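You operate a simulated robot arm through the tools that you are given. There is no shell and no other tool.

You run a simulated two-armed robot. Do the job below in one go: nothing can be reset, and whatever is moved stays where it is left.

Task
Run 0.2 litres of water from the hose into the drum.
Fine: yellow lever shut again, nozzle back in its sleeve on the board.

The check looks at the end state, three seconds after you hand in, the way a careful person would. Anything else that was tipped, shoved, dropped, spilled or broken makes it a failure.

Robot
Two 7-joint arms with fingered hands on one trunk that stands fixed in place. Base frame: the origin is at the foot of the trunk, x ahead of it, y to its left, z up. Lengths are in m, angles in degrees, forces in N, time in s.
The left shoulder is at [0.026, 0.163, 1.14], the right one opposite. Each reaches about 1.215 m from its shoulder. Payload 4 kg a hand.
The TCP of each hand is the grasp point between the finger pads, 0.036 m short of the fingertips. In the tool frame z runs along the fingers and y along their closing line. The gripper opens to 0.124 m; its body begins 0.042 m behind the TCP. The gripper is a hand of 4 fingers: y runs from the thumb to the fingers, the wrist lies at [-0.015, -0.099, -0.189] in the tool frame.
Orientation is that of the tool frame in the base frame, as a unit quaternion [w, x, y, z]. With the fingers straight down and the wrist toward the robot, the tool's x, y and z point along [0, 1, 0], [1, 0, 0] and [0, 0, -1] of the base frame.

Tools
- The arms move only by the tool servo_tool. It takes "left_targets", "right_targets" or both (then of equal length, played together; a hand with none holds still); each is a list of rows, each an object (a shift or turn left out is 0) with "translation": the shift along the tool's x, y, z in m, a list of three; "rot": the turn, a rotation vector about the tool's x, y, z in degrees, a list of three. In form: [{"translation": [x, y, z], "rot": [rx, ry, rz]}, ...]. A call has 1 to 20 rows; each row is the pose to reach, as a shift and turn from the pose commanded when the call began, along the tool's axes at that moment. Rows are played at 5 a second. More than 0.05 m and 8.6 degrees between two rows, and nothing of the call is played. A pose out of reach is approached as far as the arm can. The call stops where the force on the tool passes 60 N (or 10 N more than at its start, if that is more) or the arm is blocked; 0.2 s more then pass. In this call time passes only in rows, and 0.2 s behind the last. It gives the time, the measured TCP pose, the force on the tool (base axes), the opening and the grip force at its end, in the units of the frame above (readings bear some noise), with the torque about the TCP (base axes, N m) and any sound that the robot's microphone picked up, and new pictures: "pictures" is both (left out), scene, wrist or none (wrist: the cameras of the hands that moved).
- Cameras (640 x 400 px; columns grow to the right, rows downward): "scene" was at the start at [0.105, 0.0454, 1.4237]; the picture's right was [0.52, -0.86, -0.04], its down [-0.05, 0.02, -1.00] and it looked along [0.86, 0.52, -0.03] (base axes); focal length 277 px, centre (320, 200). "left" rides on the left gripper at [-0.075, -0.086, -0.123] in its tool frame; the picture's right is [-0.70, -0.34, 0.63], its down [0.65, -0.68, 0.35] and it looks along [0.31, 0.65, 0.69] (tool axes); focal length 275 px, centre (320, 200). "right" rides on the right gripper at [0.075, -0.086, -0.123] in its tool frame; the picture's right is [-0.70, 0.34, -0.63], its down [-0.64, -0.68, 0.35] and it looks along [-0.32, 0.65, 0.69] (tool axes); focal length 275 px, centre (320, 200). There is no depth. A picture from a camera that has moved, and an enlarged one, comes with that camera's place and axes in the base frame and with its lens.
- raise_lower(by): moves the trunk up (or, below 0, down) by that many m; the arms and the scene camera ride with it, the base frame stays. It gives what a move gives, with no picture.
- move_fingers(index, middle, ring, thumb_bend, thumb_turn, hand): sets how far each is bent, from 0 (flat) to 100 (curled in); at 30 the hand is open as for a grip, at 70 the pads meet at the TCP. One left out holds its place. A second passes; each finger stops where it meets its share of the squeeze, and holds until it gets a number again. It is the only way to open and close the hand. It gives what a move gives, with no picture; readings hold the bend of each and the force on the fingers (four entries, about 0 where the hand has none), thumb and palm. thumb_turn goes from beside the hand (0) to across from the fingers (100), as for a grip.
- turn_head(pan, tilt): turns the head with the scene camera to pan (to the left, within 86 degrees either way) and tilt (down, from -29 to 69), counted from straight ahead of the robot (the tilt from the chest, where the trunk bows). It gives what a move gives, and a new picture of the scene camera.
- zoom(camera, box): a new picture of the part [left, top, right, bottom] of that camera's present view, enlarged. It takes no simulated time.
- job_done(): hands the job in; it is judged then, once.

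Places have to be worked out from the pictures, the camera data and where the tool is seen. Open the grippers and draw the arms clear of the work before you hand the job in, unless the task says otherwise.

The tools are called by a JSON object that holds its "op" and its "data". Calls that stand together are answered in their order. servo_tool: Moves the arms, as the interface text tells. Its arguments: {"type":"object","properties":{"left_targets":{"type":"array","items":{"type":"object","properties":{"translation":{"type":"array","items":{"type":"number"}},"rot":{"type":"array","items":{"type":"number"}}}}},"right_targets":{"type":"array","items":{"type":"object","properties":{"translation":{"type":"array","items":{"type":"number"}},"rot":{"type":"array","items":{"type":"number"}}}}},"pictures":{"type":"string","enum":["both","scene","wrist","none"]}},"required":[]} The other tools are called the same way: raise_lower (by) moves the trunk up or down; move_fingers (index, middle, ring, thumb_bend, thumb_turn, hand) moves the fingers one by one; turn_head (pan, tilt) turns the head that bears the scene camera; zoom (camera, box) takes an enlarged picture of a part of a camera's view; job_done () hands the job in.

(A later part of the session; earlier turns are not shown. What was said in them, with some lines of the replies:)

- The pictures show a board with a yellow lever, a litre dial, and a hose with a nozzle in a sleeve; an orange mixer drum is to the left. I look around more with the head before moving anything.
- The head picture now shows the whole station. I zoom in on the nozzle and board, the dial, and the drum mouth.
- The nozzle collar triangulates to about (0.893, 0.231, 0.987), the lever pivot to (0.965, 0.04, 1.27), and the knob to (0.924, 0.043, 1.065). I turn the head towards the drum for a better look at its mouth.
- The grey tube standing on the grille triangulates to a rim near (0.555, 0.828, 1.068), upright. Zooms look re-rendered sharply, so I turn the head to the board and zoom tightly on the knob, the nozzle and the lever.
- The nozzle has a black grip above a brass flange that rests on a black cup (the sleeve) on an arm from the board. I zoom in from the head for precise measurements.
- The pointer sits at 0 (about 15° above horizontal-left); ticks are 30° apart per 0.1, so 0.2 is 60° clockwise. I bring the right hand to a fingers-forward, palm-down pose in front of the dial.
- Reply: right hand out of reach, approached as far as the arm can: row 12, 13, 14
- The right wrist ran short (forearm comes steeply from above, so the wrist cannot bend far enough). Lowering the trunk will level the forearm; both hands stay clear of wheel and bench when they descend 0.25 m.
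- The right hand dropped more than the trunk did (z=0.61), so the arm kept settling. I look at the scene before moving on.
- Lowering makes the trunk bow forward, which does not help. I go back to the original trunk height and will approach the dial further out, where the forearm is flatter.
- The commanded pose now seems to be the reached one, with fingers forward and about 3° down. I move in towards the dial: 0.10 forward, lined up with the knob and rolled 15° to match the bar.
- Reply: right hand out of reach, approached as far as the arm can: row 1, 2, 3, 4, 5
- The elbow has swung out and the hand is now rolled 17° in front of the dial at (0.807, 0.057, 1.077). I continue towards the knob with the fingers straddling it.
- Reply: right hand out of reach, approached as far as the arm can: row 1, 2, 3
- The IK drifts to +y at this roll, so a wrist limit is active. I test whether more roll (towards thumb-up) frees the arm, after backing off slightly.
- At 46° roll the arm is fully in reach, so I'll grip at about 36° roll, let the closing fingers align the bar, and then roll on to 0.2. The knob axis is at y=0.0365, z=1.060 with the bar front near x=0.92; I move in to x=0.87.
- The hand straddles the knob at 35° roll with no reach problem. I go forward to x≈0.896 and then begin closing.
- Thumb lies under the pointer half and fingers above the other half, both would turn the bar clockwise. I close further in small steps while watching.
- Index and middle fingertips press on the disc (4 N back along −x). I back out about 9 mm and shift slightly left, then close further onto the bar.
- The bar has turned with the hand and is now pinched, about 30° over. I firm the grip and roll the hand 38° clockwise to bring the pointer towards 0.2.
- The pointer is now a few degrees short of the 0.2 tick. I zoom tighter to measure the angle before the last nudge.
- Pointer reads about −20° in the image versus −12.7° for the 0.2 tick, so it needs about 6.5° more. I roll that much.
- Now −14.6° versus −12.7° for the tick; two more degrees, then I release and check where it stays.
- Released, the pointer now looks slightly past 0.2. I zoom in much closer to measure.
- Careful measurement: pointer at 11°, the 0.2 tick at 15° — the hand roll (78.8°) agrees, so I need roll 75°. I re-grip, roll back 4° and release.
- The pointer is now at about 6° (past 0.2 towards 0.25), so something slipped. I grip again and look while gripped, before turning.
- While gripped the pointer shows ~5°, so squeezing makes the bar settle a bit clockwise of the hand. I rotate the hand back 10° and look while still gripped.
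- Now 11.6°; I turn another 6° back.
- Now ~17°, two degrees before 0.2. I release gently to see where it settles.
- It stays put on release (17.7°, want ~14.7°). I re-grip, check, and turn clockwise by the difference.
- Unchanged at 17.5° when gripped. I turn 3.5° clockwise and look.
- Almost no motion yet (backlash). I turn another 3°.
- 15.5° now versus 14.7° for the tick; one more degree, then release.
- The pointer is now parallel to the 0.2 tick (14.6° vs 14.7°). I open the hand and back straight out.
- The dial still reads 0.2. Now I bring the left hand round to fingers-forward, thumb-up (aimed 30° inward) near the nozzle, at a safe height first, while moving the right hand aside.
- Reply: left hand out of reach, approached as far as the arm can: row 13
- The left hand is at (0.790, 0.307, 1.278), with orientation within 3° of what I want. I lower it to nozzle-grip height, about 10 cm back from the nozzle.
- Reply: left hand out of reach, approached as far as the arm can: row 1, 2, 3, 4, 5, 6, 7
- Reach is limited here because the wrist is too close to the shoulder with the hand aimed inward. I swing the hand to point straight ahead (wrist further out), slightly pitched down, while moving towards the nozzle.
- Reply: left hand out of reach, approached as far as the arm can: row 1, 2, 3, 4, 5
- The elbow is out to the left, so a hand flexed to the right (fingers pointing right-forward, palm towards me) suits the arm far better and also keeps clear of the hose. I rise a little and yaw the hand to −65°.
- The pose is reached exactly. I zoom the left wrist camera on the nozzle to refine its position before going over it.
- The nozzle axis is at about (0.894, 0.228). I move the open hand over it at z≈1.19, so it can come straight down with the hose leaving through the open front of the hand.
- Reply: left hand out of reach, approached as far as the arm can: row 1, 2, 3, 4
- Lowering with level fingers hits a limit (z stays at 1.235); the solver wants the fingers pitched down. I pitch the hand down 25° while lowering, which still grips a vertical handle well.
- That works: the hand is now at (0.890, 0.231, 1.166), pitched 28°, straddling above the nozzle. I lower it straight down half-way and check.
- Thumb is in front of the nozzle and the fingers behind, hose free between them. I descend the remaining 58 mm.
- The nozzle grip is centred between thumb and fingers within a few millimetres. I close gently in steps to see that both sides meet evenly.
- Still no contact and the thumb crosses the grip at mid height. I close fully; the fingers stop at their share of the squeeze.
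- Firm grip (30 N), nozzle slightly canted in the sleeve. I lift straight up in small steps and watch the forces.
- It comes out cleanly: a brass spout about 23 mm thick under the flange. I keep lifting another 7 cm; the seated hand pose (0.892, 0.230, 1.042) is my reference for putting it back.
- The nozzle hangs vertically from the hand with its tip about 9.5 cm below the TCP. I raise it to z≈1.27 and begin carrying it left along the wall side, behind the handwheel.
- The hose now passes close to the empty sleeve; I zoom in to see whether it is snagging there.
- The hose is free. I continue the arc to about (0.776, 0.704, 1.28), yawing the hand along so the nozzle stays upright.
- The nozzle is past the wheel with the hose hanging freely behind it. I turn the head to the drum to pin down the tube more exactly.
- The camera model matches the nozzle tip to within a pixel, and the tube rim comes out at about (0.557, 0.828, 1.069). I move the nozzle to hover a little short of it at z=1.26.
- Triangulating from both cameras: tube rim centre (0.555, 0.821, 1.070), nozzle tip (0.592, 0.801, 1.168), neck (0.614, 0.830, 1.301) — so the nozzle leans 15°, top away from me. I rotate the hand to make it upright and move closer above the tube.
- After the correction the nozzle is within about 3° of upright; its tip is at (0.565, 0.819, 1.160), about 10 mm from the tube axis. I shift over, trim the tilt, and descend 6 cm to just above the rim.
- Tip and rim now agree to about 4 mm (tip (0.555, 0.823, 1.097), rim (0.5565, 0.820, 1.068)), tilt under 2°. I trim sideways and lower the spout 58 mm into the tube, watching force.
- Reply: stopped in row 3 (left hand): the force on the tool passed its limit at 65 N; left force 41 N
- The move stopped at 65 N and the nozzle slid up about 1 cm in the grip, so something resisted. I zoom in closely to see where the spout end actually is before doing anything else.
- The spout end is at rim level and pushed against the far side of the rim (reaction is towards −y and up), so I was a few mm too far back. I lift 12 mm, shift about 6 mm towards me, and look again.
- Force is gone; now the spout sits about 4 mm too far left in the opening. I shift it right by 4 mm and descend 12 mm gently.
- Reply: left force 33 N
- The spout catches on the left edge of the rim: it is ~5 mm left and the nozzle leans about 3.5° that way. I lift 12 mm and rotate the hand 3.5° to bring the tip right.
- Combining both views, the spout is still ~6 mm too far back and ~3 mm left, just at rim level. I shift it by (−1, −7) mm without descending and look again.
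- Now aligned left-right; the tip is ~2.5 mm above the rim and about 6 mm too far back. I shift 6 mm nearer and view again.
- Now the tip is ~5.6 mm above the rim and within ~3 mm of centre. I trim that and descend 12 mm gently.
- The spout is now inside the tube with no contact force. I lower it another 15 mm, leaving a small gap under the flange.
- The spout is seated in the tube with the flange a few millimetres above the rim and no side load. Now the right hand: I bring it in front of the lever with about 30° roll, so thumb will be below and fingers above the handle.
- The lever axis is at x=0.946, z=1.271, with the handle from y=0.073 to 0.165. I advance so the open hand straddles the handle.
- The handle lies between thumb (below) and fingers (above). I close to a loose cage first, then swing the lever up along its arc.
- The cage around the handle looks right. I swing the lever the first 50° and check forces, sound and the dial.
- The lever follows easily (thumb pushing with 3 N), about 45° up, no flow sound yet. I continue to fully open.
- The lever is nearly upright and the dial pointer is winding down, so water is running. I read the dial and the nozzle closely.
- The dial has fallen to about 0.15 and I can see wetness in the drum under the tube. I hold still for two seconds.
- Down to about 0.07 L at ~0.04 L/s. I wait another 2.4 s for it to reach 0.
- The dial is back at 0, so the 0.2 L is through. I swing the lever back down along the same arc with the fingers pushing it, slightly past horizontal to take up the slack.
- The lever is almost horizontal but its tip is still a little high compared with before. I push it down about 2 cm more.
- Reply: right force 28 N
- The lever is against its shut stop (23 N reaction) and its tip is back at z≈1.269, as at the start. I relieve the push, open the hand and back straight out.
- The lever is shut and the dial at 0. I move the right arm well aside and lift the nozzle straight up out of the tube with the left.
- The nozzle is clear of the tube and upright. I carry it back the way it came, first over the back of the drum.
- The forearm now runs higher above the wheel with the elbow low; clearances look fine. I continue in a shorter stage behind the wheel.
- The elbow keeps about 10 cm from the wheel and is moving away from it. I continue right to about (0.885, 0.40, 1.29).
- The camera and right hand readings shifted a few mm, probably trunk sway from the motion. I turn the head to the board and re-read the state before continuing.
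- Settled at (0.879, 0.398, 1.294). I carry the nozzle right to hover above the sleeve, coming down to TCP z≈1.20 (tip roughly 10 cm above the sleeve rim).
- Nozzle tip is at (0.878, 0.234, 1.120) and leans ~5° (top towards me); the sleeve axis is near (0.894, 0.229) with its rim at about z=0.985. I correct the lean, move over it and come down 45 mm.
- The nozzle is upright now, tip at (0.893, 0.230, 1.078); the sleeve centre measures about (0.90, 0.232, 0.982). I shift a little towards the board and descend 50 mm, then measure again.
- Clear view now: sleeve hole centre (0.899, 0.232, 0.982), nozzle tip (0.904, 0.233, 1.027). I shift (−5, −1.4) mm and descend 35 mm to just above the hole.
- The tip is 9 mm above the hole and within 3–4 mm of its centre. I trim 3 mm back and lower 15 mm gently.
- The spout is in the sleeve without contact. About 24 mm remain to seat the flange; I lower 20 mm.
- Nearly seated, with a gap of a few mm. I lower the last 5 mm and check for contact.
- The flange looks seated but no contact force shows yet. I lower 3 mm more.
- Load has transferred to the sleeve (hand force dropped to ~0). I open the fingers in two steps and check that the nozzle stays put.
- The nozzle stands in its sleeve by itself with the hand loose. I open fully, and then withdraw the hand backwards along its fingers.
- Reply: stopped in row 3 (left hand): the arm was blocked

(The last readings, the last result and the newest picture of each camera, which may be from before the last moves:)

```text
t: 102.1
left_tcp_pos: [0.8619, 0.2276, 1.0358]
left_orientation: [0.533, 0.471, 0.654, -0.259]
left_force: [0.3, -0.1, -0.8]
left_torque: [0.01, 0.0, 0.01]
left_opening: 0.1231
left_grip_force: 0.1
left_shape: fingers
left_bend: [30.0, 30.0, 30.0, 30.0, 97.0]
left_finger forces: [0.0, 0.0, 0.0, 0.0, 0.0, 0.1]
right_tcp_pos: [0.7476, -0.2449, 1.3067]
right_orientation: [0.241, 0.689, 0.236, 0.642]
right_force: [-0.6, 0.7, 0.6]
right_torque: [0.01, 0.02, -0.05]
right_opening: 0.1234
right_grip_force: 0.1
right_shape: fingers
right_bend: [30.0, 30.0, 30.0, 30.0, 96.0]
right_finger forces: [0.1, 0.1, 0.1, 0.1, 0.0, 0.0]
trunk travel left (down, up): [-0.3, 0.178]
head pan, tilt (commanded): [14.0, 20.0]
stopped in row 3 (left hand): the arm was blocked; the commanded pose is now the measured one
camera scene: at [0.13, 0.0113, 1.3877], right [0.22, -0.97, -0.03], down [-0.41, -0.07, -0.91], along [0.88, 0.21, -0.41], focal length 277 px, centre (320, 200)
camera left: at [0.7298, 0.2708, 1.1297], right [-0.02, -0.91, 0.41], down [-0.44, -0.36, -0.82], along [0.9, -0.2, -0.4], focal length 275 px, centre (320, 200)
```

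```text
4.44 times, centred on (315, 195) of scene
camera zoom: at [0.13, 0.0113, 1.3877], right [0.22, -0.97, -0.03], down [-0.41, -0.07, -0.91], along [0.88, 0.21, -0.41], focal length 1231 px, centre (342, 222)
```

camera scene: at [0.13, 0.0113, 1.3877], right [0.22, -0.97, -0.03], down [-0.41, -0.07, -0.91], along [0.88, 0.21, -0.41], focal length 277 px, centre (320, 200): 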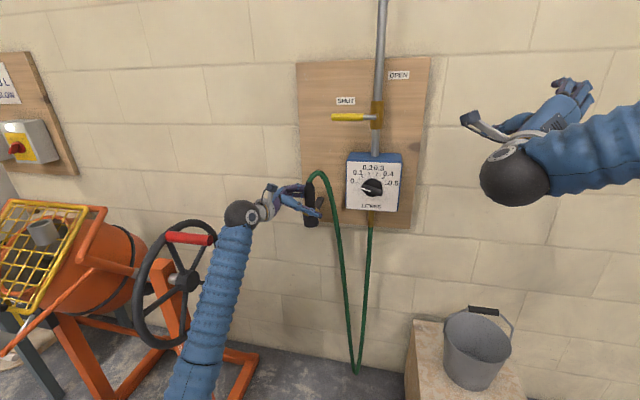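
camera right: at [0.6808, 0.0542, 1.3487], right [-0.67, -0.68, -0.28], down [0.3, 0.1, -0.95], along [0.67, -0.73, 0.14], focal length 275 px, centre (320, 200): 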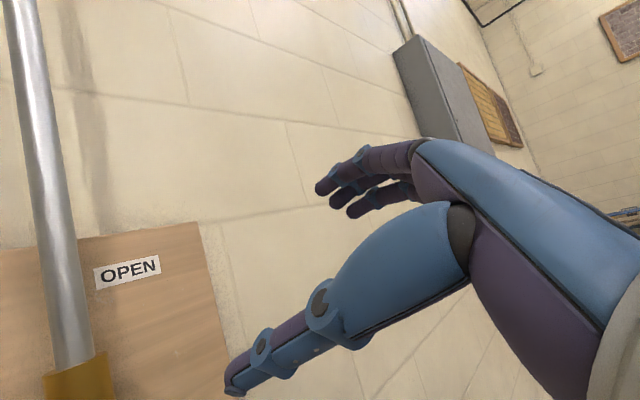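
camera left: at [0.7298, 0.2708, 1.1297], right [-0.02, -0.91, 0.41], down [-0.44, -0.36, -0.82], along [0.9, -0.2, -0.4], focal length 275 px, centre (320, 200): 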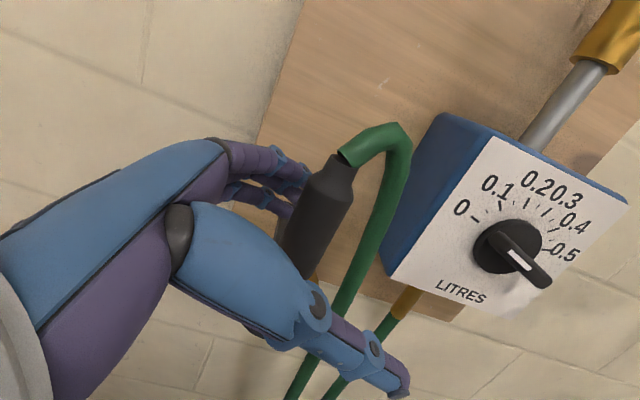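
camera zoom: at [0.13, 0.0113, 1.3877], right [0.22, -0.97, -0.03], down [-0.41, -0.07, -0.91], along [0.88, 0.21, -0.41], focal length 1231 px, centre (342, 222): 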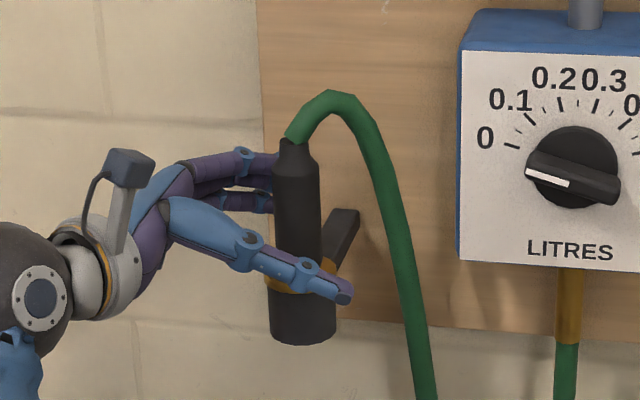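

The arm reports being blocked and the trunk twisted slightly, with no force at the hand — probably the elbow or upper arm touching something. I look down at the left arm before moving on.

{"op": "turn_head", "data": {"pan": 45, "tilt": 45}}

{"op": "turn_head", "data": {"pan": 65, "tilt": 60}}

```text
t: 103.1
left_tcp_pos: [0.8616, 0.2296, 1.0364]
left_orientation: [0.534, 0.47, 0.655, -0.255]
left_force: [-0.3, -0.6, -0.4]
left_torque: [-0.03, 0.03, 0.01]
left_opening: 0.1232
left_grip_force: 0.0
left_shape: fingers
left_bend: [30.0, 30.0, 30.0, 30.0, 97.0]
left_finger forces: [0.1, 0.0, 0.1, 0.0, 0.0, 0.1]
right_tcp_pos: [0.7479, -0.2492, 1.3042]
right_orientation: [0.241, 0.69, 0.236, 0.641]
right_force: [-1.0, 0.5, 0.1]
right_torque: [-0.02, 0.02, -0.1]
right_opening: 0.1234
right_grip_force: 0.0
right_shape: fingers
right_bend: [30.0, 30.0, 30.0, 30.0, 96.0]
right_finger forces: [0.1, 0.0, 0.0, 0.0, 0.1, 0.0]
trunk travel left (down, up): [-0.3, 0.178]
head pan, tilt (commanded): [45.0, 45.0]
camera scene: at [0.105, 0.0402, 1.3511], right [0.67, -0.73, -0.07], down [-0.58, -0.47, -0.67], along [0.46, 0.49, -0.74], focal length 277 px, centre (320, 200)
```

scene: 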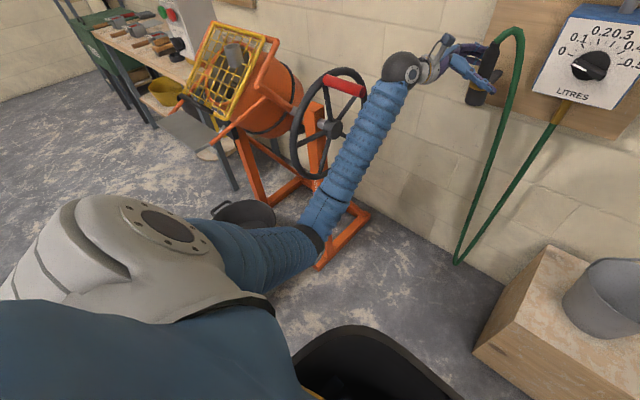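

```text
t: 103.9
left_tcp_pos: [0.8612, 0.2291, 1.0358]
left_orientation: [0.533, 0.47, 0.656, -0.255]
left_force: [0.0, 0.2, -0.6]
left_torque: [-0.01, -0.01, 0.03]
left_opening: 0.1229
left_grip_force: 0.1
left_shape: fingers
left_bend: [30.0, 30.0, 30.0, 30.0, 97.0]
left_finger forces: [0.0, 0.0, 0.0, 0.0, 0.1, 0.0]
right_tcp_pos: [0.7468, -0.2482, 1.3051]
right_orientation: [0.24, 0.688, 0.236, 0.642]
right_force: [-1.0, 0.3, -0.2]
right_torque: [-0.01, -0.05, 0.0]
right_opening: 0.1235
right_grip_force: 0.0
right_shape: fingers
right_bend: [30.0, 30.0, 30.0, 30.0, 96.0]
right_finger forces: [0.0, 0.1, 0.0, 0.0, 0.0, 0.1]
trunk travel left (down, up): [-0.3, 0.178]
head pan, tilt (commanded): [65.0, 60.0]
camera scene: at [0.0819, 0.043, 1.3343], right [0.88, -0.47, -0.08], down [-0.45, -0.76, -0.48], along [0.16, 0.45, -0.88], focal length 277 px, centre (320, 200)
```

scene: 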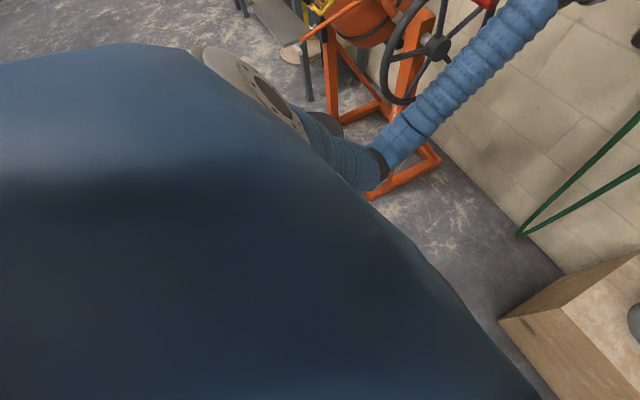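

The left upper arm is simply pressing against the robot's own chest (elbow low); nothing in the scene is touched. I move the hand back forward so the nozzle is centred between thumb and fingers again, and will then leave straight upward, the way it came.

{"op": "servo_tool", "data": {"left_targets": [{"translation": [-0.0004, 0.0156, 0.0097]}, {"translation": [-0.0007, 0.0311, 0.0193]}], "pictures": "none"}}

{"op": "turn_head", "data": {"pan": 14, "tilt": 20}}

{"op": "zoom", "data": {"camera": "left", "box": [160, 100, 460, 400]}}

{"op": "zoom", "data": {"camera": "scene", "box": [280, 150, 350, 240]}}

```text
t: 104.5
left_tcp_pos: [0.8808, 0.2358, 1.0376]
left_orientation: [0.535, 0.468, 0.657, -0.251]
left_force: [1.2, 2.5, 1.6]
left_torque: [0.04, 0.05, -0.17]
left_opening: 0.1231
left_grip_force: 0.1
left_shape: fingers
left_bend: [30.0, 30.0, 30.0, 30.0, 97.0]
left_finger forces: [0.0, 0.0, 0.0, 0.0, 0.0, 0.0]
right_tcp_pos: [0.7358, -0.2405, 1.3105]
right_orientation: [0.239, 0.685, 0.239, 0.646]
right_force: [-0.2, -0.6, 0.6]
right_torque: [0.02, 0.0, -0.01]
right_opening: 0.1234
right_grip_force: 0.0
right_shape: fingers
right_bend: [30.0, 30.0, 30.0, 30.0, 96.0]
right_finger forces: [0.0, 0.1, 0.0, 0.1, 0.0, 0.0]
trunk travel left (down, up): [-0.3, 0.178]
head pan, tilt (commanded): [65.0, 60.0]
```

```text
t: 105.7
left_tcp_pos: [0.895, 0.2431, 1.0398]
left_orientation: [0.537, 0.466, 0.656, -0.252]
left_force: [0.0, 0.6, -0.4]
left_torque: [-0.01, 0.0, -0.03]
left_opening: 0.1233
left_grip_force: 0.0
left_shape: fingers
left_bend: [30.0, 30.0, 30.0, 30.0, 97.0]
left_finger forces: [0.0, 0.0, 0.0, 0.1, 0.1, 0.0]
right_tcp_pos: [0.7461, -0.2404, 1.3068]
right_orientation: [0.242, 0.687, 0.239, 0.642]
right_force: [-0.1, -0.3, -0.1]
right_torque: [0.03, -0.01, 0.01]
right_opening: 0.1235
right_grip_force: 0.0
right_shape: fingers
right_bend: [30.0, 30.0, 30.0, 30.0, 96.0]
right_finger forces: [0.0, 0.0, 0.0, 0.0, 0.0, 0.0]
trunk travel left (down, up): [-0.3, 0.178]
head pan, tilt (commanded): [14.0, 20.0]
camera scene: at [0.1241, 0.0152, 1.3867], right [0.24, -0.97, -0.02], down [-0.41, -0.08, -0.91], along [0.88, 0.23, -0.42], focal length 277 px, centre (320, 200)
```

scene: 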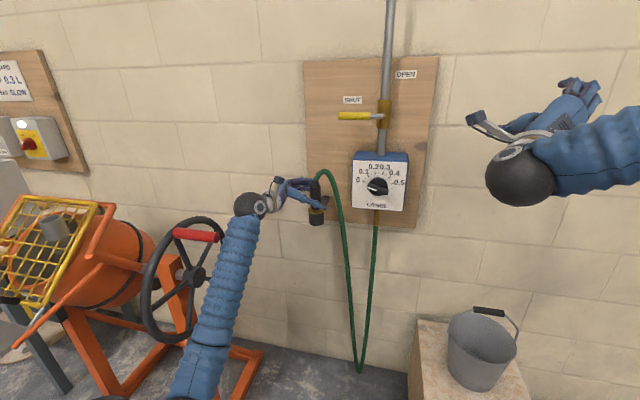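

```text
1.33 times, centred on (310, 250) of left
camera zoom: at [0.7606, 0.2816, 1.1325], right [-0.01, -0.91, 0.41], down [-0.43, -0.37, -0.82], along [0.9, -0.18, -0.39], focal length 367 px, centre (333, 133)
```

zoom: 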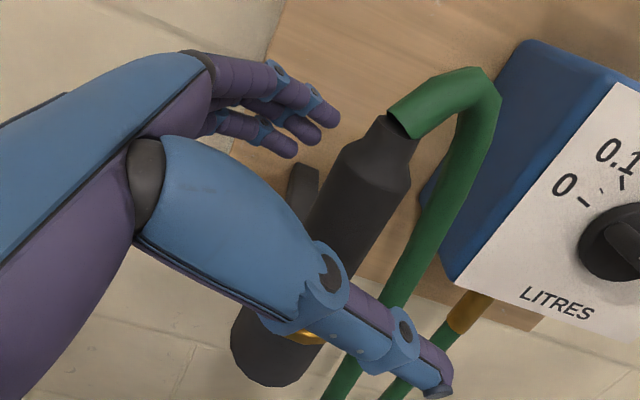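

```text
4.44 times, centred on (315, 195) of scene
camera zoom: at [0.1241, 0.0152, 1.3867], right [0.24, -0.97, -0.02], down [-0.41, -0.08, -0.91], along [0.88, 0.23, -0.42], focal length 1231 px, centre (342, 222)
```

zoom: 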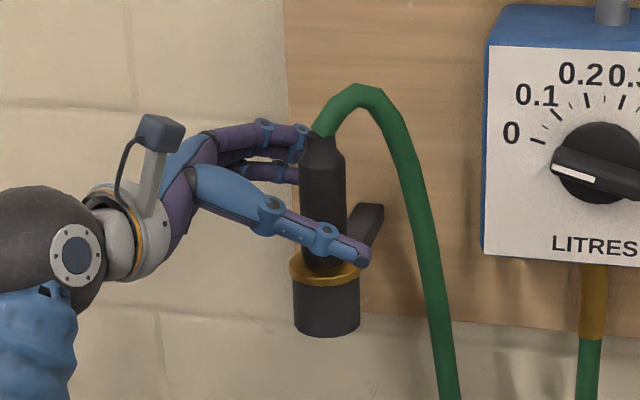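

The nozzle is now centred in the open hand again and undisturbed. I raise the hand straight up 16 cm, the hose leaving through the open front.

{"op": "servo_tool", "data": {"left_targets": [{"translation": [-0.0188, 0.0034, -0.0059]}, {"translation": [-0.0376, 0.0068, -0.0118]}, {"translation": [-0.0658, 0.0119, -0.0207]}, {"translation": [-0.094, 0.017, -0.0295]}, {"translation": [-0.1221, 0.0221, -0.0384]}, {"translation": [-0.1503, 0.0272, -0.0472]}], "pictures": "both"}}

{"op": "zoom", "data": {"camera": "scene", "box": [270, 100, 360, 240]}}

```text
t: 107.3
left_tcp_pos: [0.876, 0.2677, 1.2253]
left_orientation: [0.552, 0.462, 0.652, -0.239]
left_force: [0.8, 0.1, -0.9]
left_torque: [0.0, 0.04, -0.02]
left_opening: 0.1233
left_grip_force: 0.0
left_shape: fingers
left_bend: [30.0, 30.0, 30.0, 30.0, 97.0]
left_finger forces: [0.0, 0.0, 0.0, 0.0, 0.1, 0.1]
right_tcp_pos: [0.7315, -0.2295, 1.3199]
right_orientation: [0.243, 0.681, 0.24, 0.648]
right_force: [-0.3, -0.1, -0.5]
right_torque: [0.04, -0.02, -0.02]
right_opening: 0.1234
right_grip_force: 0.1
right_shape: fingers
right_bend: [30.0, 30.0, 30.0, 30.0, 96.0]
right_finger forces: [0.0, 0.1, 0.1, 0.0, 0.0, 0.0]
trunk travel left (down, up): [-0.3, 0.178]
head pan, tilt (commanded): [14.0, 20.0]
stopped in row 6 (left hand): the arm was blocked; the commanded pose is now the measured one
camera scene: at [0.0976, 0.0229, 1.3895], right [0.25, -0.97, -0.02], down [-0.39, -0.09, -0.92], along [0.89, 0.24, -0.4], focal length 277 px, centre (320, 200)
camera left: at [0.7373, 0.3037, 1.3144], right [0.0, -0.91, 0.41], down [-0.39, -0.38, -0.84], along [0.92, -0.16, -0.36], focal length 275 px, centre (320, 200)
```

scene: 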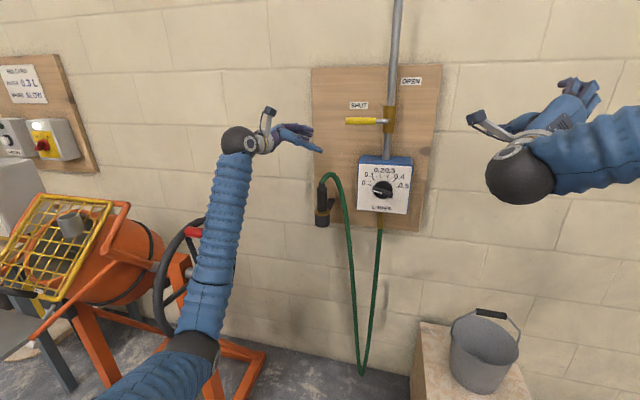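
left: 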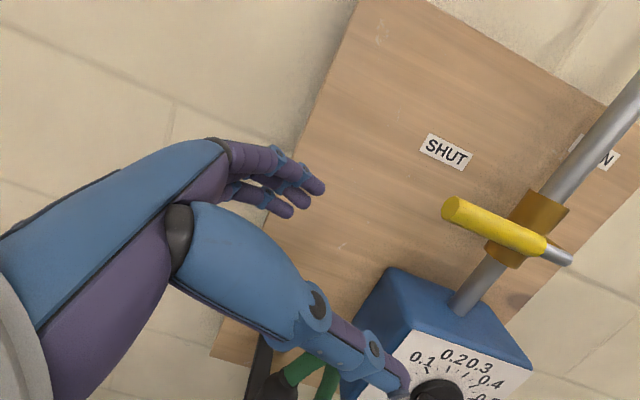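

```text
2.86 times, centred on (315, 170) of scene
camera zoom: at [0.0976, 0.0229, 1.3895], right [0.25, -0.97, -0.02], down [-0.39, -0.09, -0.92], along [0.89, 0.24, -0.4], focal length 792 px, centre (334, 286)
```

zoom: 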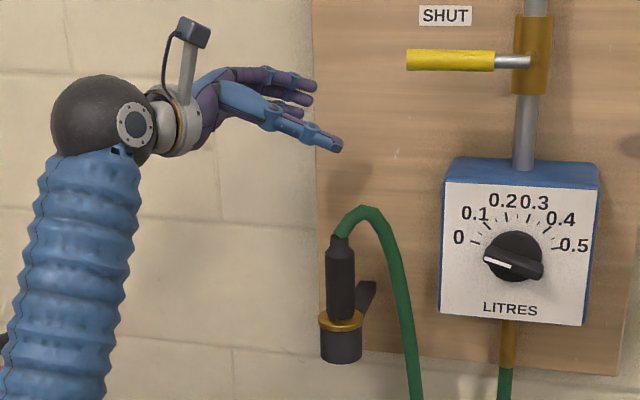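

The nozzle is standing properly in its sleeve. But the arm reports a block again and the trunk is pushed back slightly, so I check the elbow against the wheel right away.

{"op": "turn_head", "data": {"pan": 45, "tilt": 40}}

{"op": "zoom", "data": {"camera": "scene", "box": [220, 60, 460, 260]}}

```text
t: 108.2
left_tcp_pos: [0.8755, 0.2567, 1.2278]
left_orientation: [0.551, 0.465, 0.65, -0.241]
left_force: [0.8, 0.2, -0.5]
left_torque: [0.0, 0.01, 0.0]
left_opening: 0.1235
left_grip_force: 0.0
left_shape: fingers
left_bend: [30.0, 30.0, 30.0, 30.0, 97.0]
left_finger forces: [0.0, 0.0, 0.1, 0.1, 0.1, 0.1]
right_tcp_pos: [0.7294, -0.2348, 1.3214]
right_orientation: [0.243, 0.681, 0.238, 0.648]
right_force: [-0.1, 0.2, -0.6]
right_torque: [-0.01, -0.02, 0.03]
right_opening: 0.1233
right_grip_force: 0.2
right_shape: fingers
right_bend: [30.0, 30.0, 30.0, 30.0, 96.0]
right_finger forces: [0.0, 0.0, 0.0, 0.0, 0.1, 0.0]
trunk travel left (down, up): [-0.3, 0.178]
head pan, tilt (commanded): [45.0, 40.0]
camera scene: at [0.0709, 0.0552, 1.3604], right [0.7, -0.71, -0.05], down [-0.5, -0.45, -0.74], along [0.5, 0.54, -0.68], focal length 277 px, centre (320, 200)
```

scene: 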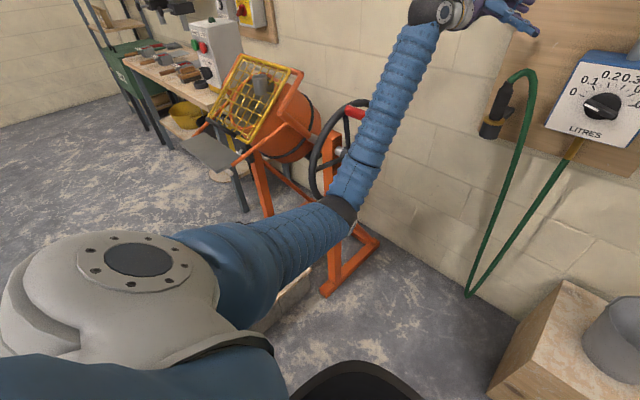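

```text
2.00 times, centred on (340, 160) of scene
camera zoom: at [0.0709, 0.0552, 1.3604], right [0.7, -0.71, -0.05], down [-0.5, -0.45, -0.74], along [0.5, 0.54, -0.68], focal length 554 px, centre (280, 280)
```

zoom: 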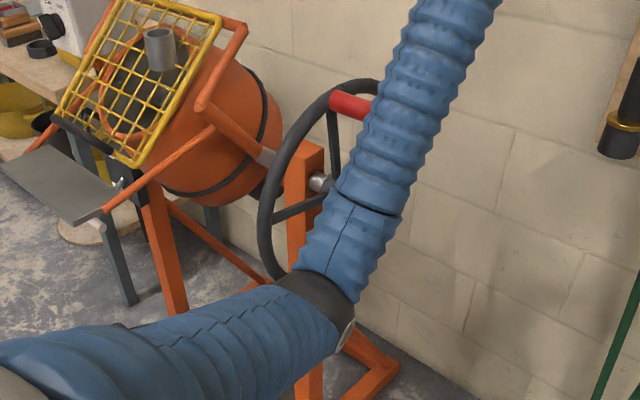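

The red wheel handle sticks out towards me to about (0.613, 0.40, 1.04), and my forearm has been sliding along its end. I ease the arm away from it — right, back and up — in small steps.

{"op": "servo_tool", "data": {"left_targets": [{"translation": [-0.0134, -0.0132, 0]}, {"translation": [-0.0267, -0.0264, 0]}, {"translation": [-0.0401, -0.0395, 0]}], "pictures": "scene"}}

{"op": "zoom", "data": {"camera": "scene", "box": [220, 60, 460, 260]}}

```text
t: 109.0
left_tcp_pos: [0.8508, 0.2293, 1.2421]
left_orientation: [0.546, 0.461, 0.655, -0.245]
left_force: [-0.1, -0.3, 0.9]
left_torque: [0.0, 0.0, 0.01]
left_opening: 0.1233
left_grip_force: 0.1
left_shape: fingers
left_bend: [30.0, 30.0, 30.0, 30.0, 97.0]
left_finger forces: [0.1, 0.0, 0.0, 0.0, 0.0, 0.0]
right_tcp_pos: [0.7406, -0.2295, 1.3141]
right_orientation: [0.243, 0.683, 0.241, 0.645]
right_force: [-0.6, -0.8, -0.6]
right_torque: [0.02, 0.01, -0.01]
right_opening: 0.1236
right_grip_force: 0.1
right_shape: fingers
right_bend: [30.0, 30.0, 30.0, 30.0, 96.0]
right_finger forces: [0.1, 0.1, 0.0, 0.0, 0.0, 0.0]
trunk travel left (down, up): [-0.3, 0.178]
head pan, tilt (commanded): [45.0, 40.0]
camera scene: at [0.0822, 0.059, 1.3584], right [0.7, -0.71, -0.05], down [-0.51, -0.45, -0.73], along [0.49, 0.54, -0.68], focal length 277 px, centre (320, 200)
```

scene: 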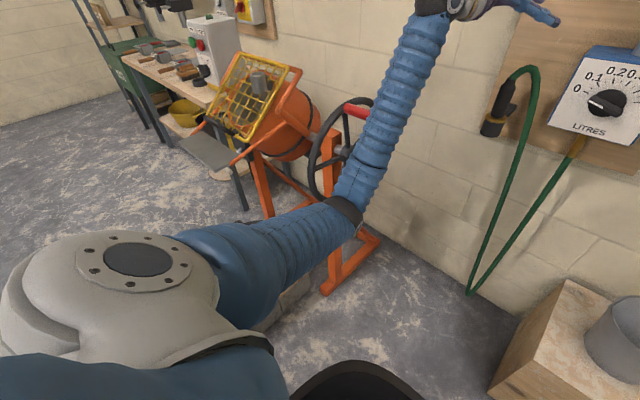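

```text
2.00 times, centred on (340, 160) of scene
camera zoom: at [0.0822, 0.059, 1.3584], right [0.7, -0.71, -0.05], down [-0.51, -0.45, -0.73], along [0.49, 0.54, -0.68], focal length 554 px, centre (280, 280)
```

zoom: 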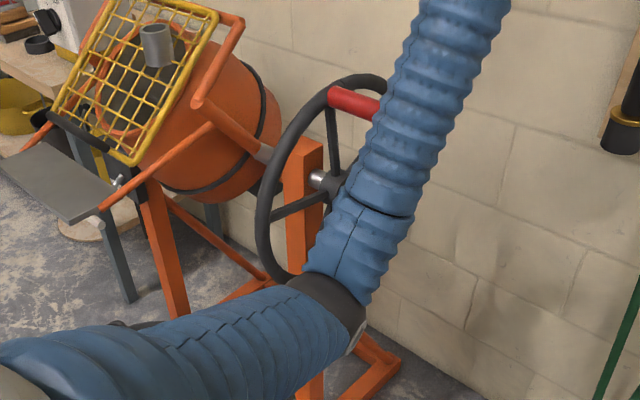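

Trunk readings are returning to normal, so contact is easing. I continue up and back, to about (0.80, 0.20, 1.34).

{"op": "servo_tool", "data": {"left_targets": [{"translation": [-0.0266, -0.0093, -0.0069]}, {"translation": [-0.0531, -0.0186, -0.0138]}, {"translation": [-0.0797, -0.0278, -0.0206]}, {"translation": [-0.1062, -0.0371, -0.0275]}], "pictures": "scene"}}

{"op": "zoom", "data": {"camera": "scene", "box": [220, 60, 460, 260]}}

```text
t: 110.0
left_tcp_pos: [0.8052, 0.1999, 1.3468]
left_orientation: [0.546, 0.461, 0.654, -0.246]
left_force: [-0.5, 0.1, -0.1]
left_torque: [0.03, 0.02, 0.0]
left_opening: 0.1233
left_grip_force: 0.0
left_shape: fingers
left_bend: [30.0, 30.0, 30.0, 30.0, 97.0]
left_finger forces: [0.1, 0.0, 0.0, 0.0, 0.0, 0.0]
right_tcp_pos: [0.7433, -0.2315, 1.3127]
right_orientation: [0.244, 0.684, 0.241, 0.644]
right_force: [1.0, -0.4, -0.1]
right_torque: [0.0, 0.07, 0.0]
right_opening: 0.1232
right_grip_force: 0.0
right_shape: fingers
right_bend: [30.0, 30.0, 30.0, 30.0, 96.0]
right_finger forces: [0.0, 0.0, 0.0, 0.0, 0.1, 0.1]
trunk travel left (down, up): [-0.3, 0.178]
head pan, tilt (commanded): [45.0, 40.0]
camera scene: at [0.0833, 0.0588, 1.3585], right [0.71, -0.71, -0.05], down [-0.51, -0.45, -0.73], along [0.49, 0.54, -0.68], focal length 277 px, centre (320, 200)
```

scene: 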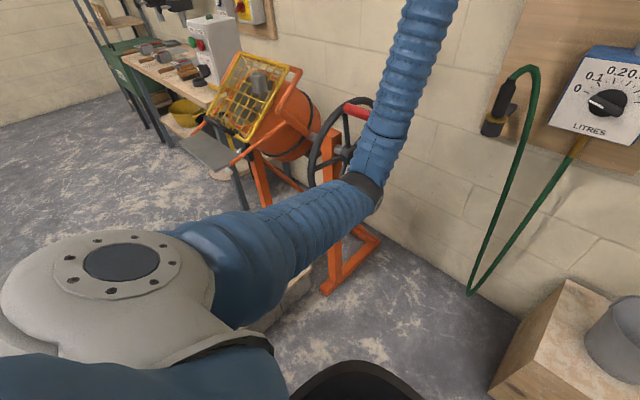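

```text
2.00 times, centred on (340, 160) of scene
camera zoom: at [0.0833, 0.0588, 1.3585], right [0.71, -0.71, -0.05], down [-0.51, -0.45, -0.73], along [0.49, 0.54, -0.68], focal length 554 px, centre (280, 280)
```

zoom: 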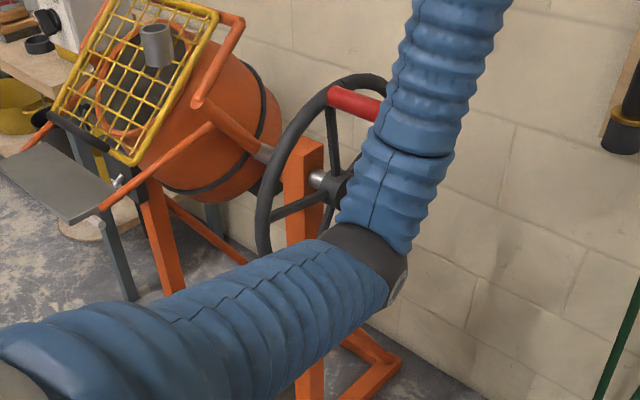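

The arm is free of the wheel now. I bring the left hand further back and up to a resting place, then compare the mixer with its initial view.

{"op": "servo_tool", "data": {"left_targets": [{"translation": [-0.0204, -0.0125, -0.0255]}, {"translation": [-0.0408, -0.025, -0.051]}, {"translation": [-0.0612, -0.0375, -0.0765]}, {"translation": [-0.0816, -0.05, -0.102]}], "pictures": "none"}}

{"op": "turn_head", "data": {"pan": 31, "tilt": 30}}

```text
t: 111.0
left_tcp_pos: [0.7093, 0.2338, 1.4405]
left_orientation: [0.546, 0.461, 0.655, -0.245]
left_force: [-0.2, 1.0, -0.4]
left_torque: [-0.04, -0.03, 0.01]
left_opening: 0.1233
left_grip_force: 0.0
left_shape: fingers
left_bend: [30.0, 30.0, 30.0, 30.0, 97.0]
left_finger forces: [0.0, 0.0, 0.0, 0.1, 0.1, 0.0]
right_tcp_pos: [0.7412, -0.2304, 1.3133]
right_orientation: [0.243, 0.684, 0.241, 0.644]
right_force: [0.0, 0.2, 0.7]
right_torque: [-0.01, -0.02, 0.01]
right_opening: 0.1235
right_grip_force: 0.1
right_shape: fingers
right_bend: [30.0, 30.0, 30.0, 30.0, 96.0]
right_finger forces: [0.1, 0.0, 0.1, 0.0, 0.0, 0.0]
trunk travel left (down, up): [-0.3, 0.178]
head pan, tilt (commanded): [45.0, 40.0]
```

```text
t: 111.8
left_tcp_pos: [0.7092, 0.2329, 1.4394]
left_orientation: [0.546, 0.461, 0.655, -0.245]
left_force: [0.1, 0.8, 0.2]
left_torque: [-0.01, 0.02, 0.0]
left_opening: 0.1236
left_grip_force: 0.0
left_shape: fingers
left_bend: [30.0, 30.0, 30.0, 30.0, 97.0]
left_finger forces: [0.1, 0.0, 0.1, 0.1, 0.1, 0.1]
right_tcp_pos: [0.7435, -0.2319, 1.3127]
right_orientation: [0.242, 0.684, 0.241, 0.644]
right_force: [-0.2, -0.3, 0.1]
right_torque: [0.01, 0.01, 0.02]
right_opening: 0.1232
right_grip_force: 0.0
right_shape: fingers
right_bend: [30.0, 30.0, 30.0, 30.0, 96.0]
right_finger forces: [0.0, 0.1, 0.1, 0.0, 0.0, 0.1]
trunk travel left (down, up): [-0.3, 0.178]
head pan, tilt (commanded): [31.0, 30.0]
camera scene: at [0.1024, 0.0457, 1.3723], right [0.51, -0.86, -0.04], down [-0.49, -0.26, -0.83], along [0.7, 0.45, -0.56], focal length 277 px, centre (320, 200)
```

scene: 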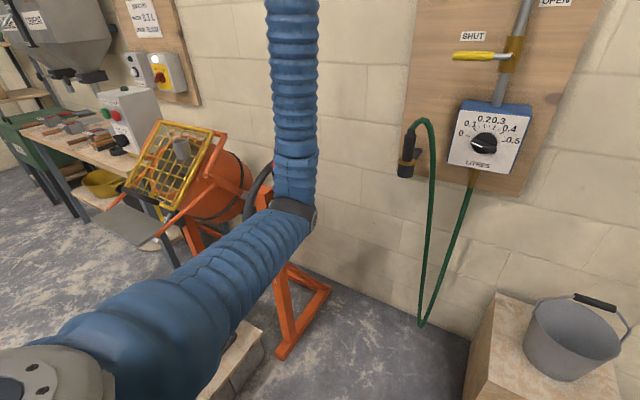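

The camera is exactly back at its first pose, and the drum, tube and grille sit at the same pixels as at the start. I use the earlier pan 58/tilt 22 view to compare the wheel and pot.

{"op": "turn_head", "data": {"pan": 58, "tilt": 22}}

{"op": "zoom", "data": {"camera": "scene", "box": [240, 120, 480, 300]}}

{"op": "zoom", "data": {"camera": "left", "box": [0, 0, 640, 400]}}

```text
t: 112.7
left_tcp_pos: [0.7092, 0.234, 1.4398]
left_orientation: [0.547, 0.461, 0.655, -0.245]
left_force: [0.0, 0.2, -0.4]
left_torque: [0.01, -0.01, 0.0]
left_opening: 0.1234
left_grip_force: 0.2
left_shape: fingers
left_bend: [30.0, 30.0, 30.0, 30.0, 97.0]
left_finger forces: [0.0, 0.1, 0.0, 0.0, 0.0, 0.0]
right_tcp_pos: [0.7426, -0.2316, 1.3125]
right_orientation: [0.243, 0.685, 0.24, 0.644]
right_force: [-0.7, -0.3, -0.9]
right_torque: [-0.01, 0.01, 0.04]
right_opening: 0.1231
right_grip_force: 0.0
right_shape: fingers
right_bend: [30.0, 30.0, 30.0, 30.0, 96.0]
right_finger forces: [0.0, 0.0, 0.0, 0.1, 0.0, 0.0]
trunk travel left (down, up): [-0.3, 0.178]
head pan, tilt (commanded): [58.0, 22.0]
camera scene: at [0.0752, 0.0778, 1.3873], right [0.85, -0.53, -0.07], down [-0.27, -0.32, -0.91], along [0.46, 0.79, -0.41], focal length 277 px, centre (320, 200)
```

scene: 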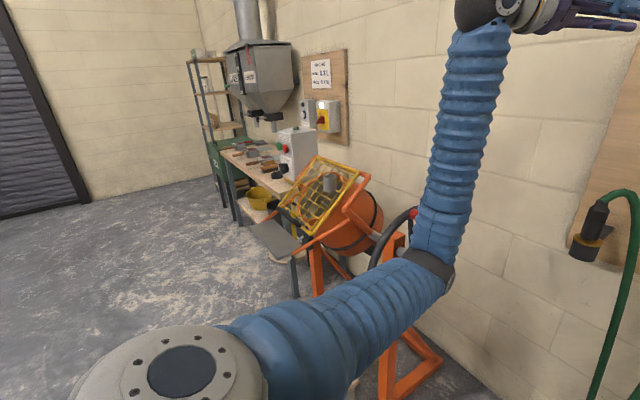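

```text
2.22 times, centred on (360, 210) of scene
camera zoom: at [0.0752, 0.0778, 1.3873], right [0.85, -0.53, -0.07], down [-0.27, -0.32, -0.91], along [0.46, 0.79, -0.41], focal length 616 px, centre (231, 178)
```

zoom: 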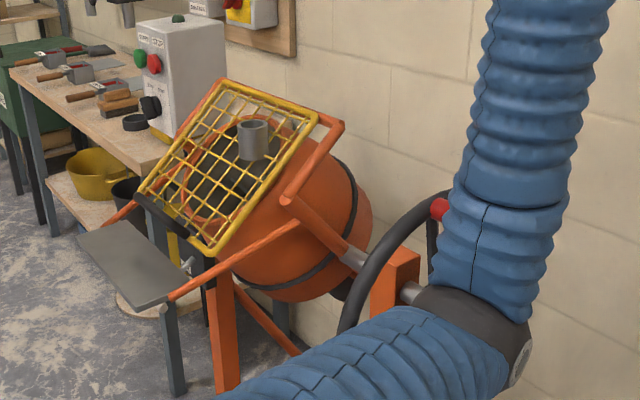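

```text
1.00 times, centred on (320, 200) of left (not enlarged: the box is as wide or as high as the picture)
camera zoom: at [0.5742, 0.2708, 1.5306], right [0.0, -0.91, 0.42], down [-0.41, -0.38, -0.83], along [0.91, -0.17, -0.38], focal length 275 px, centre (320, 200)
```

zoom: 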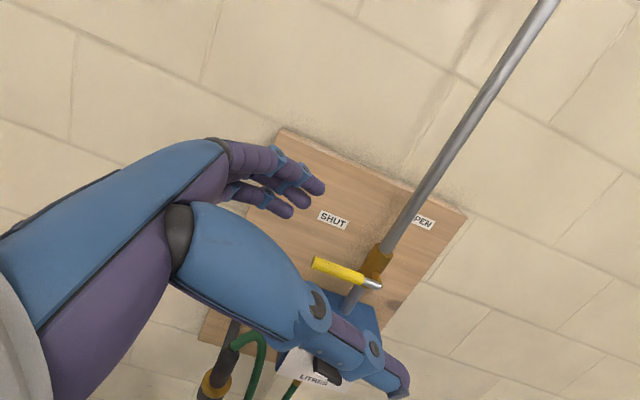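

The wheel, red handle and drum are at the same pixels as in the first view of this pose, so nothing was displaced. I draw the left arm further up and back to be well clear.

{"op": "servo_tool", "data": {"left_targets": [{"translation": [-0.0241, -0.0172, -0.0194]}, {"translation": [-0.0482, -0.0344, -0.0387]}, {"translation": [-0.0723, -0.0517, -0.0581]}, {"translation": [-0.0964, -0.0689, -0.0774]}], "pictures": "scene"}}

{"op": "zoom", "data": {"camera": "scene", "box": [240, 120, 480, 300]}}

```text
t: 113.7
left_tcp_pos: [0.6101, 0.2339, 1.5413]
left_orientation: [0.546, 0.461, 0.655, -0.246]
left_force: [-0.2, 0.2, -0.2]
left_torque: [-0.02, -0.01, 0.02]
left_opening: 0.1235
left_grip_force: 0.1
left_shape: fingers
left_bend: [30.0, 30.0, 30.0, 30.0, 97.0]
left_finger forces: [0.0, 0.0, 0.0, 0.0, 0.1, 0.1]
right_tcp_pos: [0.7424, -0.2314, 1.3123]
right_orientation: [0.243, 0.685, 0.24, 0.644]
right_force: [-0.2, -0.9, -0.3]
right_torque: [0.03, 0.01, 0.04]
right_opening: 0.1235
right_grip_force: 0.2
right_shape: fingers
right_bend: [30.0, 30.0, 30.0, 30.0, 96.0]
right_finger forces: [0.0, 0.0, 0.0, 0.0, 0.0, 0.0]
trunk travel left (down, up): [-0.3, 0.178]
head pan, tilt (commanded): [58.0, 22.0]
camera scene: at [0.0742, 0.0775, 1.3875], right [0.85, -0.53, -0.07], down [-0.27, -0.32, -0.91], along [0.46, 0.79, -0.41], focal length 277 px, centre (320, 200)
```

scene: 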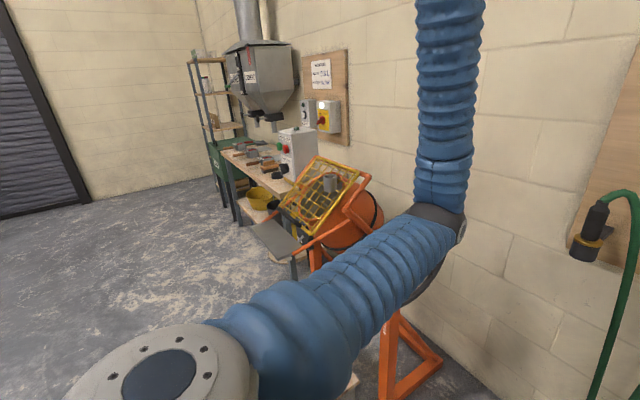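

```text
2.22 times, centred on (360, 210) of scene
camera zoom: at [0.0742, 0.0775, 1.3875], right [0.85, -0.53, -0.07], down [-0.27, -0.32, -0.91], along [0.46, 0.79, -0.41], focal length 616 px, centre (231, 178)
```

zoom: 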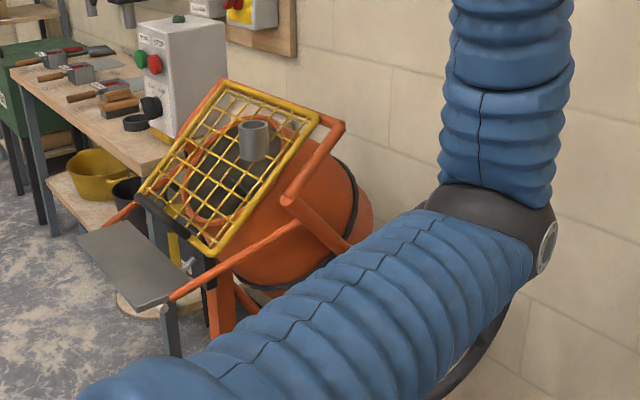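

The left arm is well clear. One last look at the board: nozzle, lever and dial.

{"op": "turn_head", "data": {"pan": 10, "tilt": 22}}

{"op": "zoom", "data": {"camera": "scene", "box": [270, 60, 410, 240]}}

{"op": "zoom", "data": {"camera": "scene", "box": [0, 100, 300, 400]}}

```text
t: 114.9
left_tcp_pos: [0.6105, 0.234, 1.5402]
left_orientation: [0.546, 0.461, 0.655, -0.245]
left_force: [0.0, 0.4, 0.4]
left_torque: [-0.04, 0.02, -0.02]
left_opening: 0.1231
left_grip_force: 0.0
left_shape: fingers
left_bend: [30.0, 30.0, 30.0, 30.0, 97.0]
left_finger forces: [0.1, 0.1, 0.1, 0.0, 0.0, 0.1]
right_tcp_pos: [0.7424, -0.2304, 1.3119]
right_orientation: [0.243, 0.685, 0.241, 0.643]
right_force: [0.0, -0.1, -0.7]
right_torque: [0.0, 0.01, 0.03]
right_opening: 0.1233
right_grip_force: 0.0
right_shape: fingers
right_bend: [30.0, 30.0, 30.0, 30.0, 96.0]
right_finger forces: [0.1, 0.0, 0.0, 0.0, 0.0, 0.0]
trunk travel left (down, up): [-0.3, 0.178]
head pan, tilt (commanded): [10.0, 22.0]
camera scene: at [0.1173, 0.0153, 1.384], right [0.17, -0.98, -0.01], down [-0.44, -0.07, -0.9], along [0.88, 0.16, -0.44], focal length 277 px, centre (320, 200)
```

scene: 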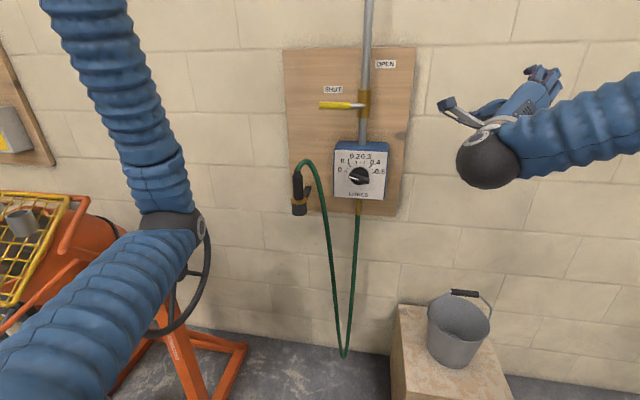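

```text
2.22 times, centred on (340, 150) of scene
camera zoom: at [0.1173, 0.0153, 1.384], right [0.17, -0.98, -0.01], down [-0.44, -0.07, -0.9], along [0.88, 0.16, -0.44], focal length 616 px, centre (276, 311)
```

zoom: 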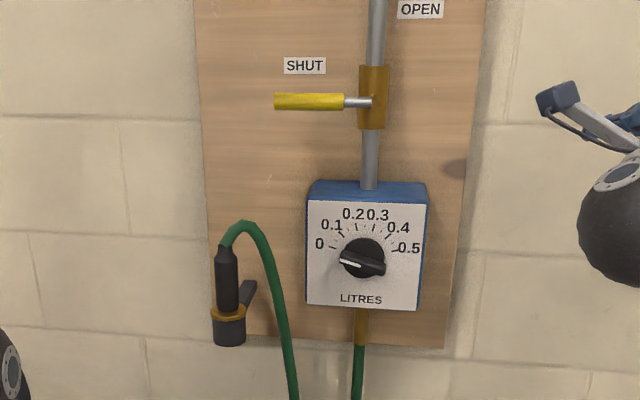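

```text
1.33 times, centred on (150, 250) of scene
camera zoom: at [0.1173, 0.0153, 1.384], right [0.17, -0.98, -0.01], down [-0.44, -0.07, -0.9], along [0.88, 0.16, -0.44], focal length 369 px, centre (547, 133)
```

zoom: 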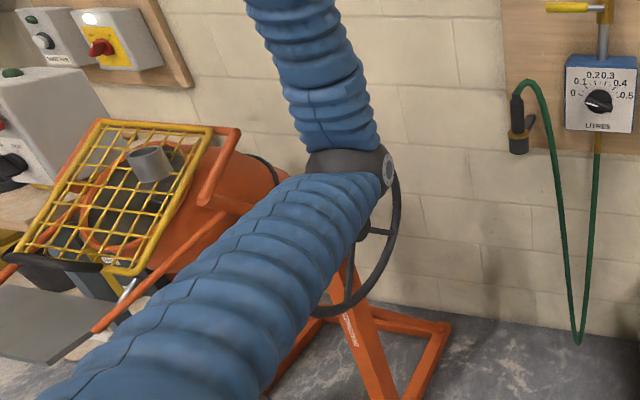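

The lever is shut, the dial is at 0 after delivering the 0.2 L, and the nozzle stands in its sleeve. The mixer, pot and bucket look undisturbed, and both hands are open and clear, so I hand the job in.

{"op": "job_done", "data": {}}

```text
The job is handed in.
```

I ran 0.2 litres from the hose into the drum, shut the yellow lever again and put the nozzle back in its sleeve. The job is handed in; I don't have the check's result.

- **Dose:** I set the dial to 0.2, which was the task's figure; the mix card on the wall says 0.3. I put the nozzle's spout in the tube on the grille and opened the lever. The dial then ran down to 0 over about five seconds, and I shut the lever.
- **Final state:** The lever is back at its shut stop, the dial reads 0 and the nozzle stands upright in the sleeve. Both hands are open and clear.
- **Contact on the way out:** While I withdrew, the left arm was blocked twice. It probably brushed the red handle on the mixer's wheel; at first I put it down to the arm pressing on the robot's own chest. Afterwards the drum, grille, tube and the visible parts of the wheel matched the starting pictures. The left arm hid the rest of the wheel and the pot.
- **Nozzle in the tube:** The first attempt pressed the spout against the tube rim with about 65 N, and the nozzle slid up roughly 1 cm in the grip. I re-centred it, and it then went in without force. I saw no damage or spilled water.
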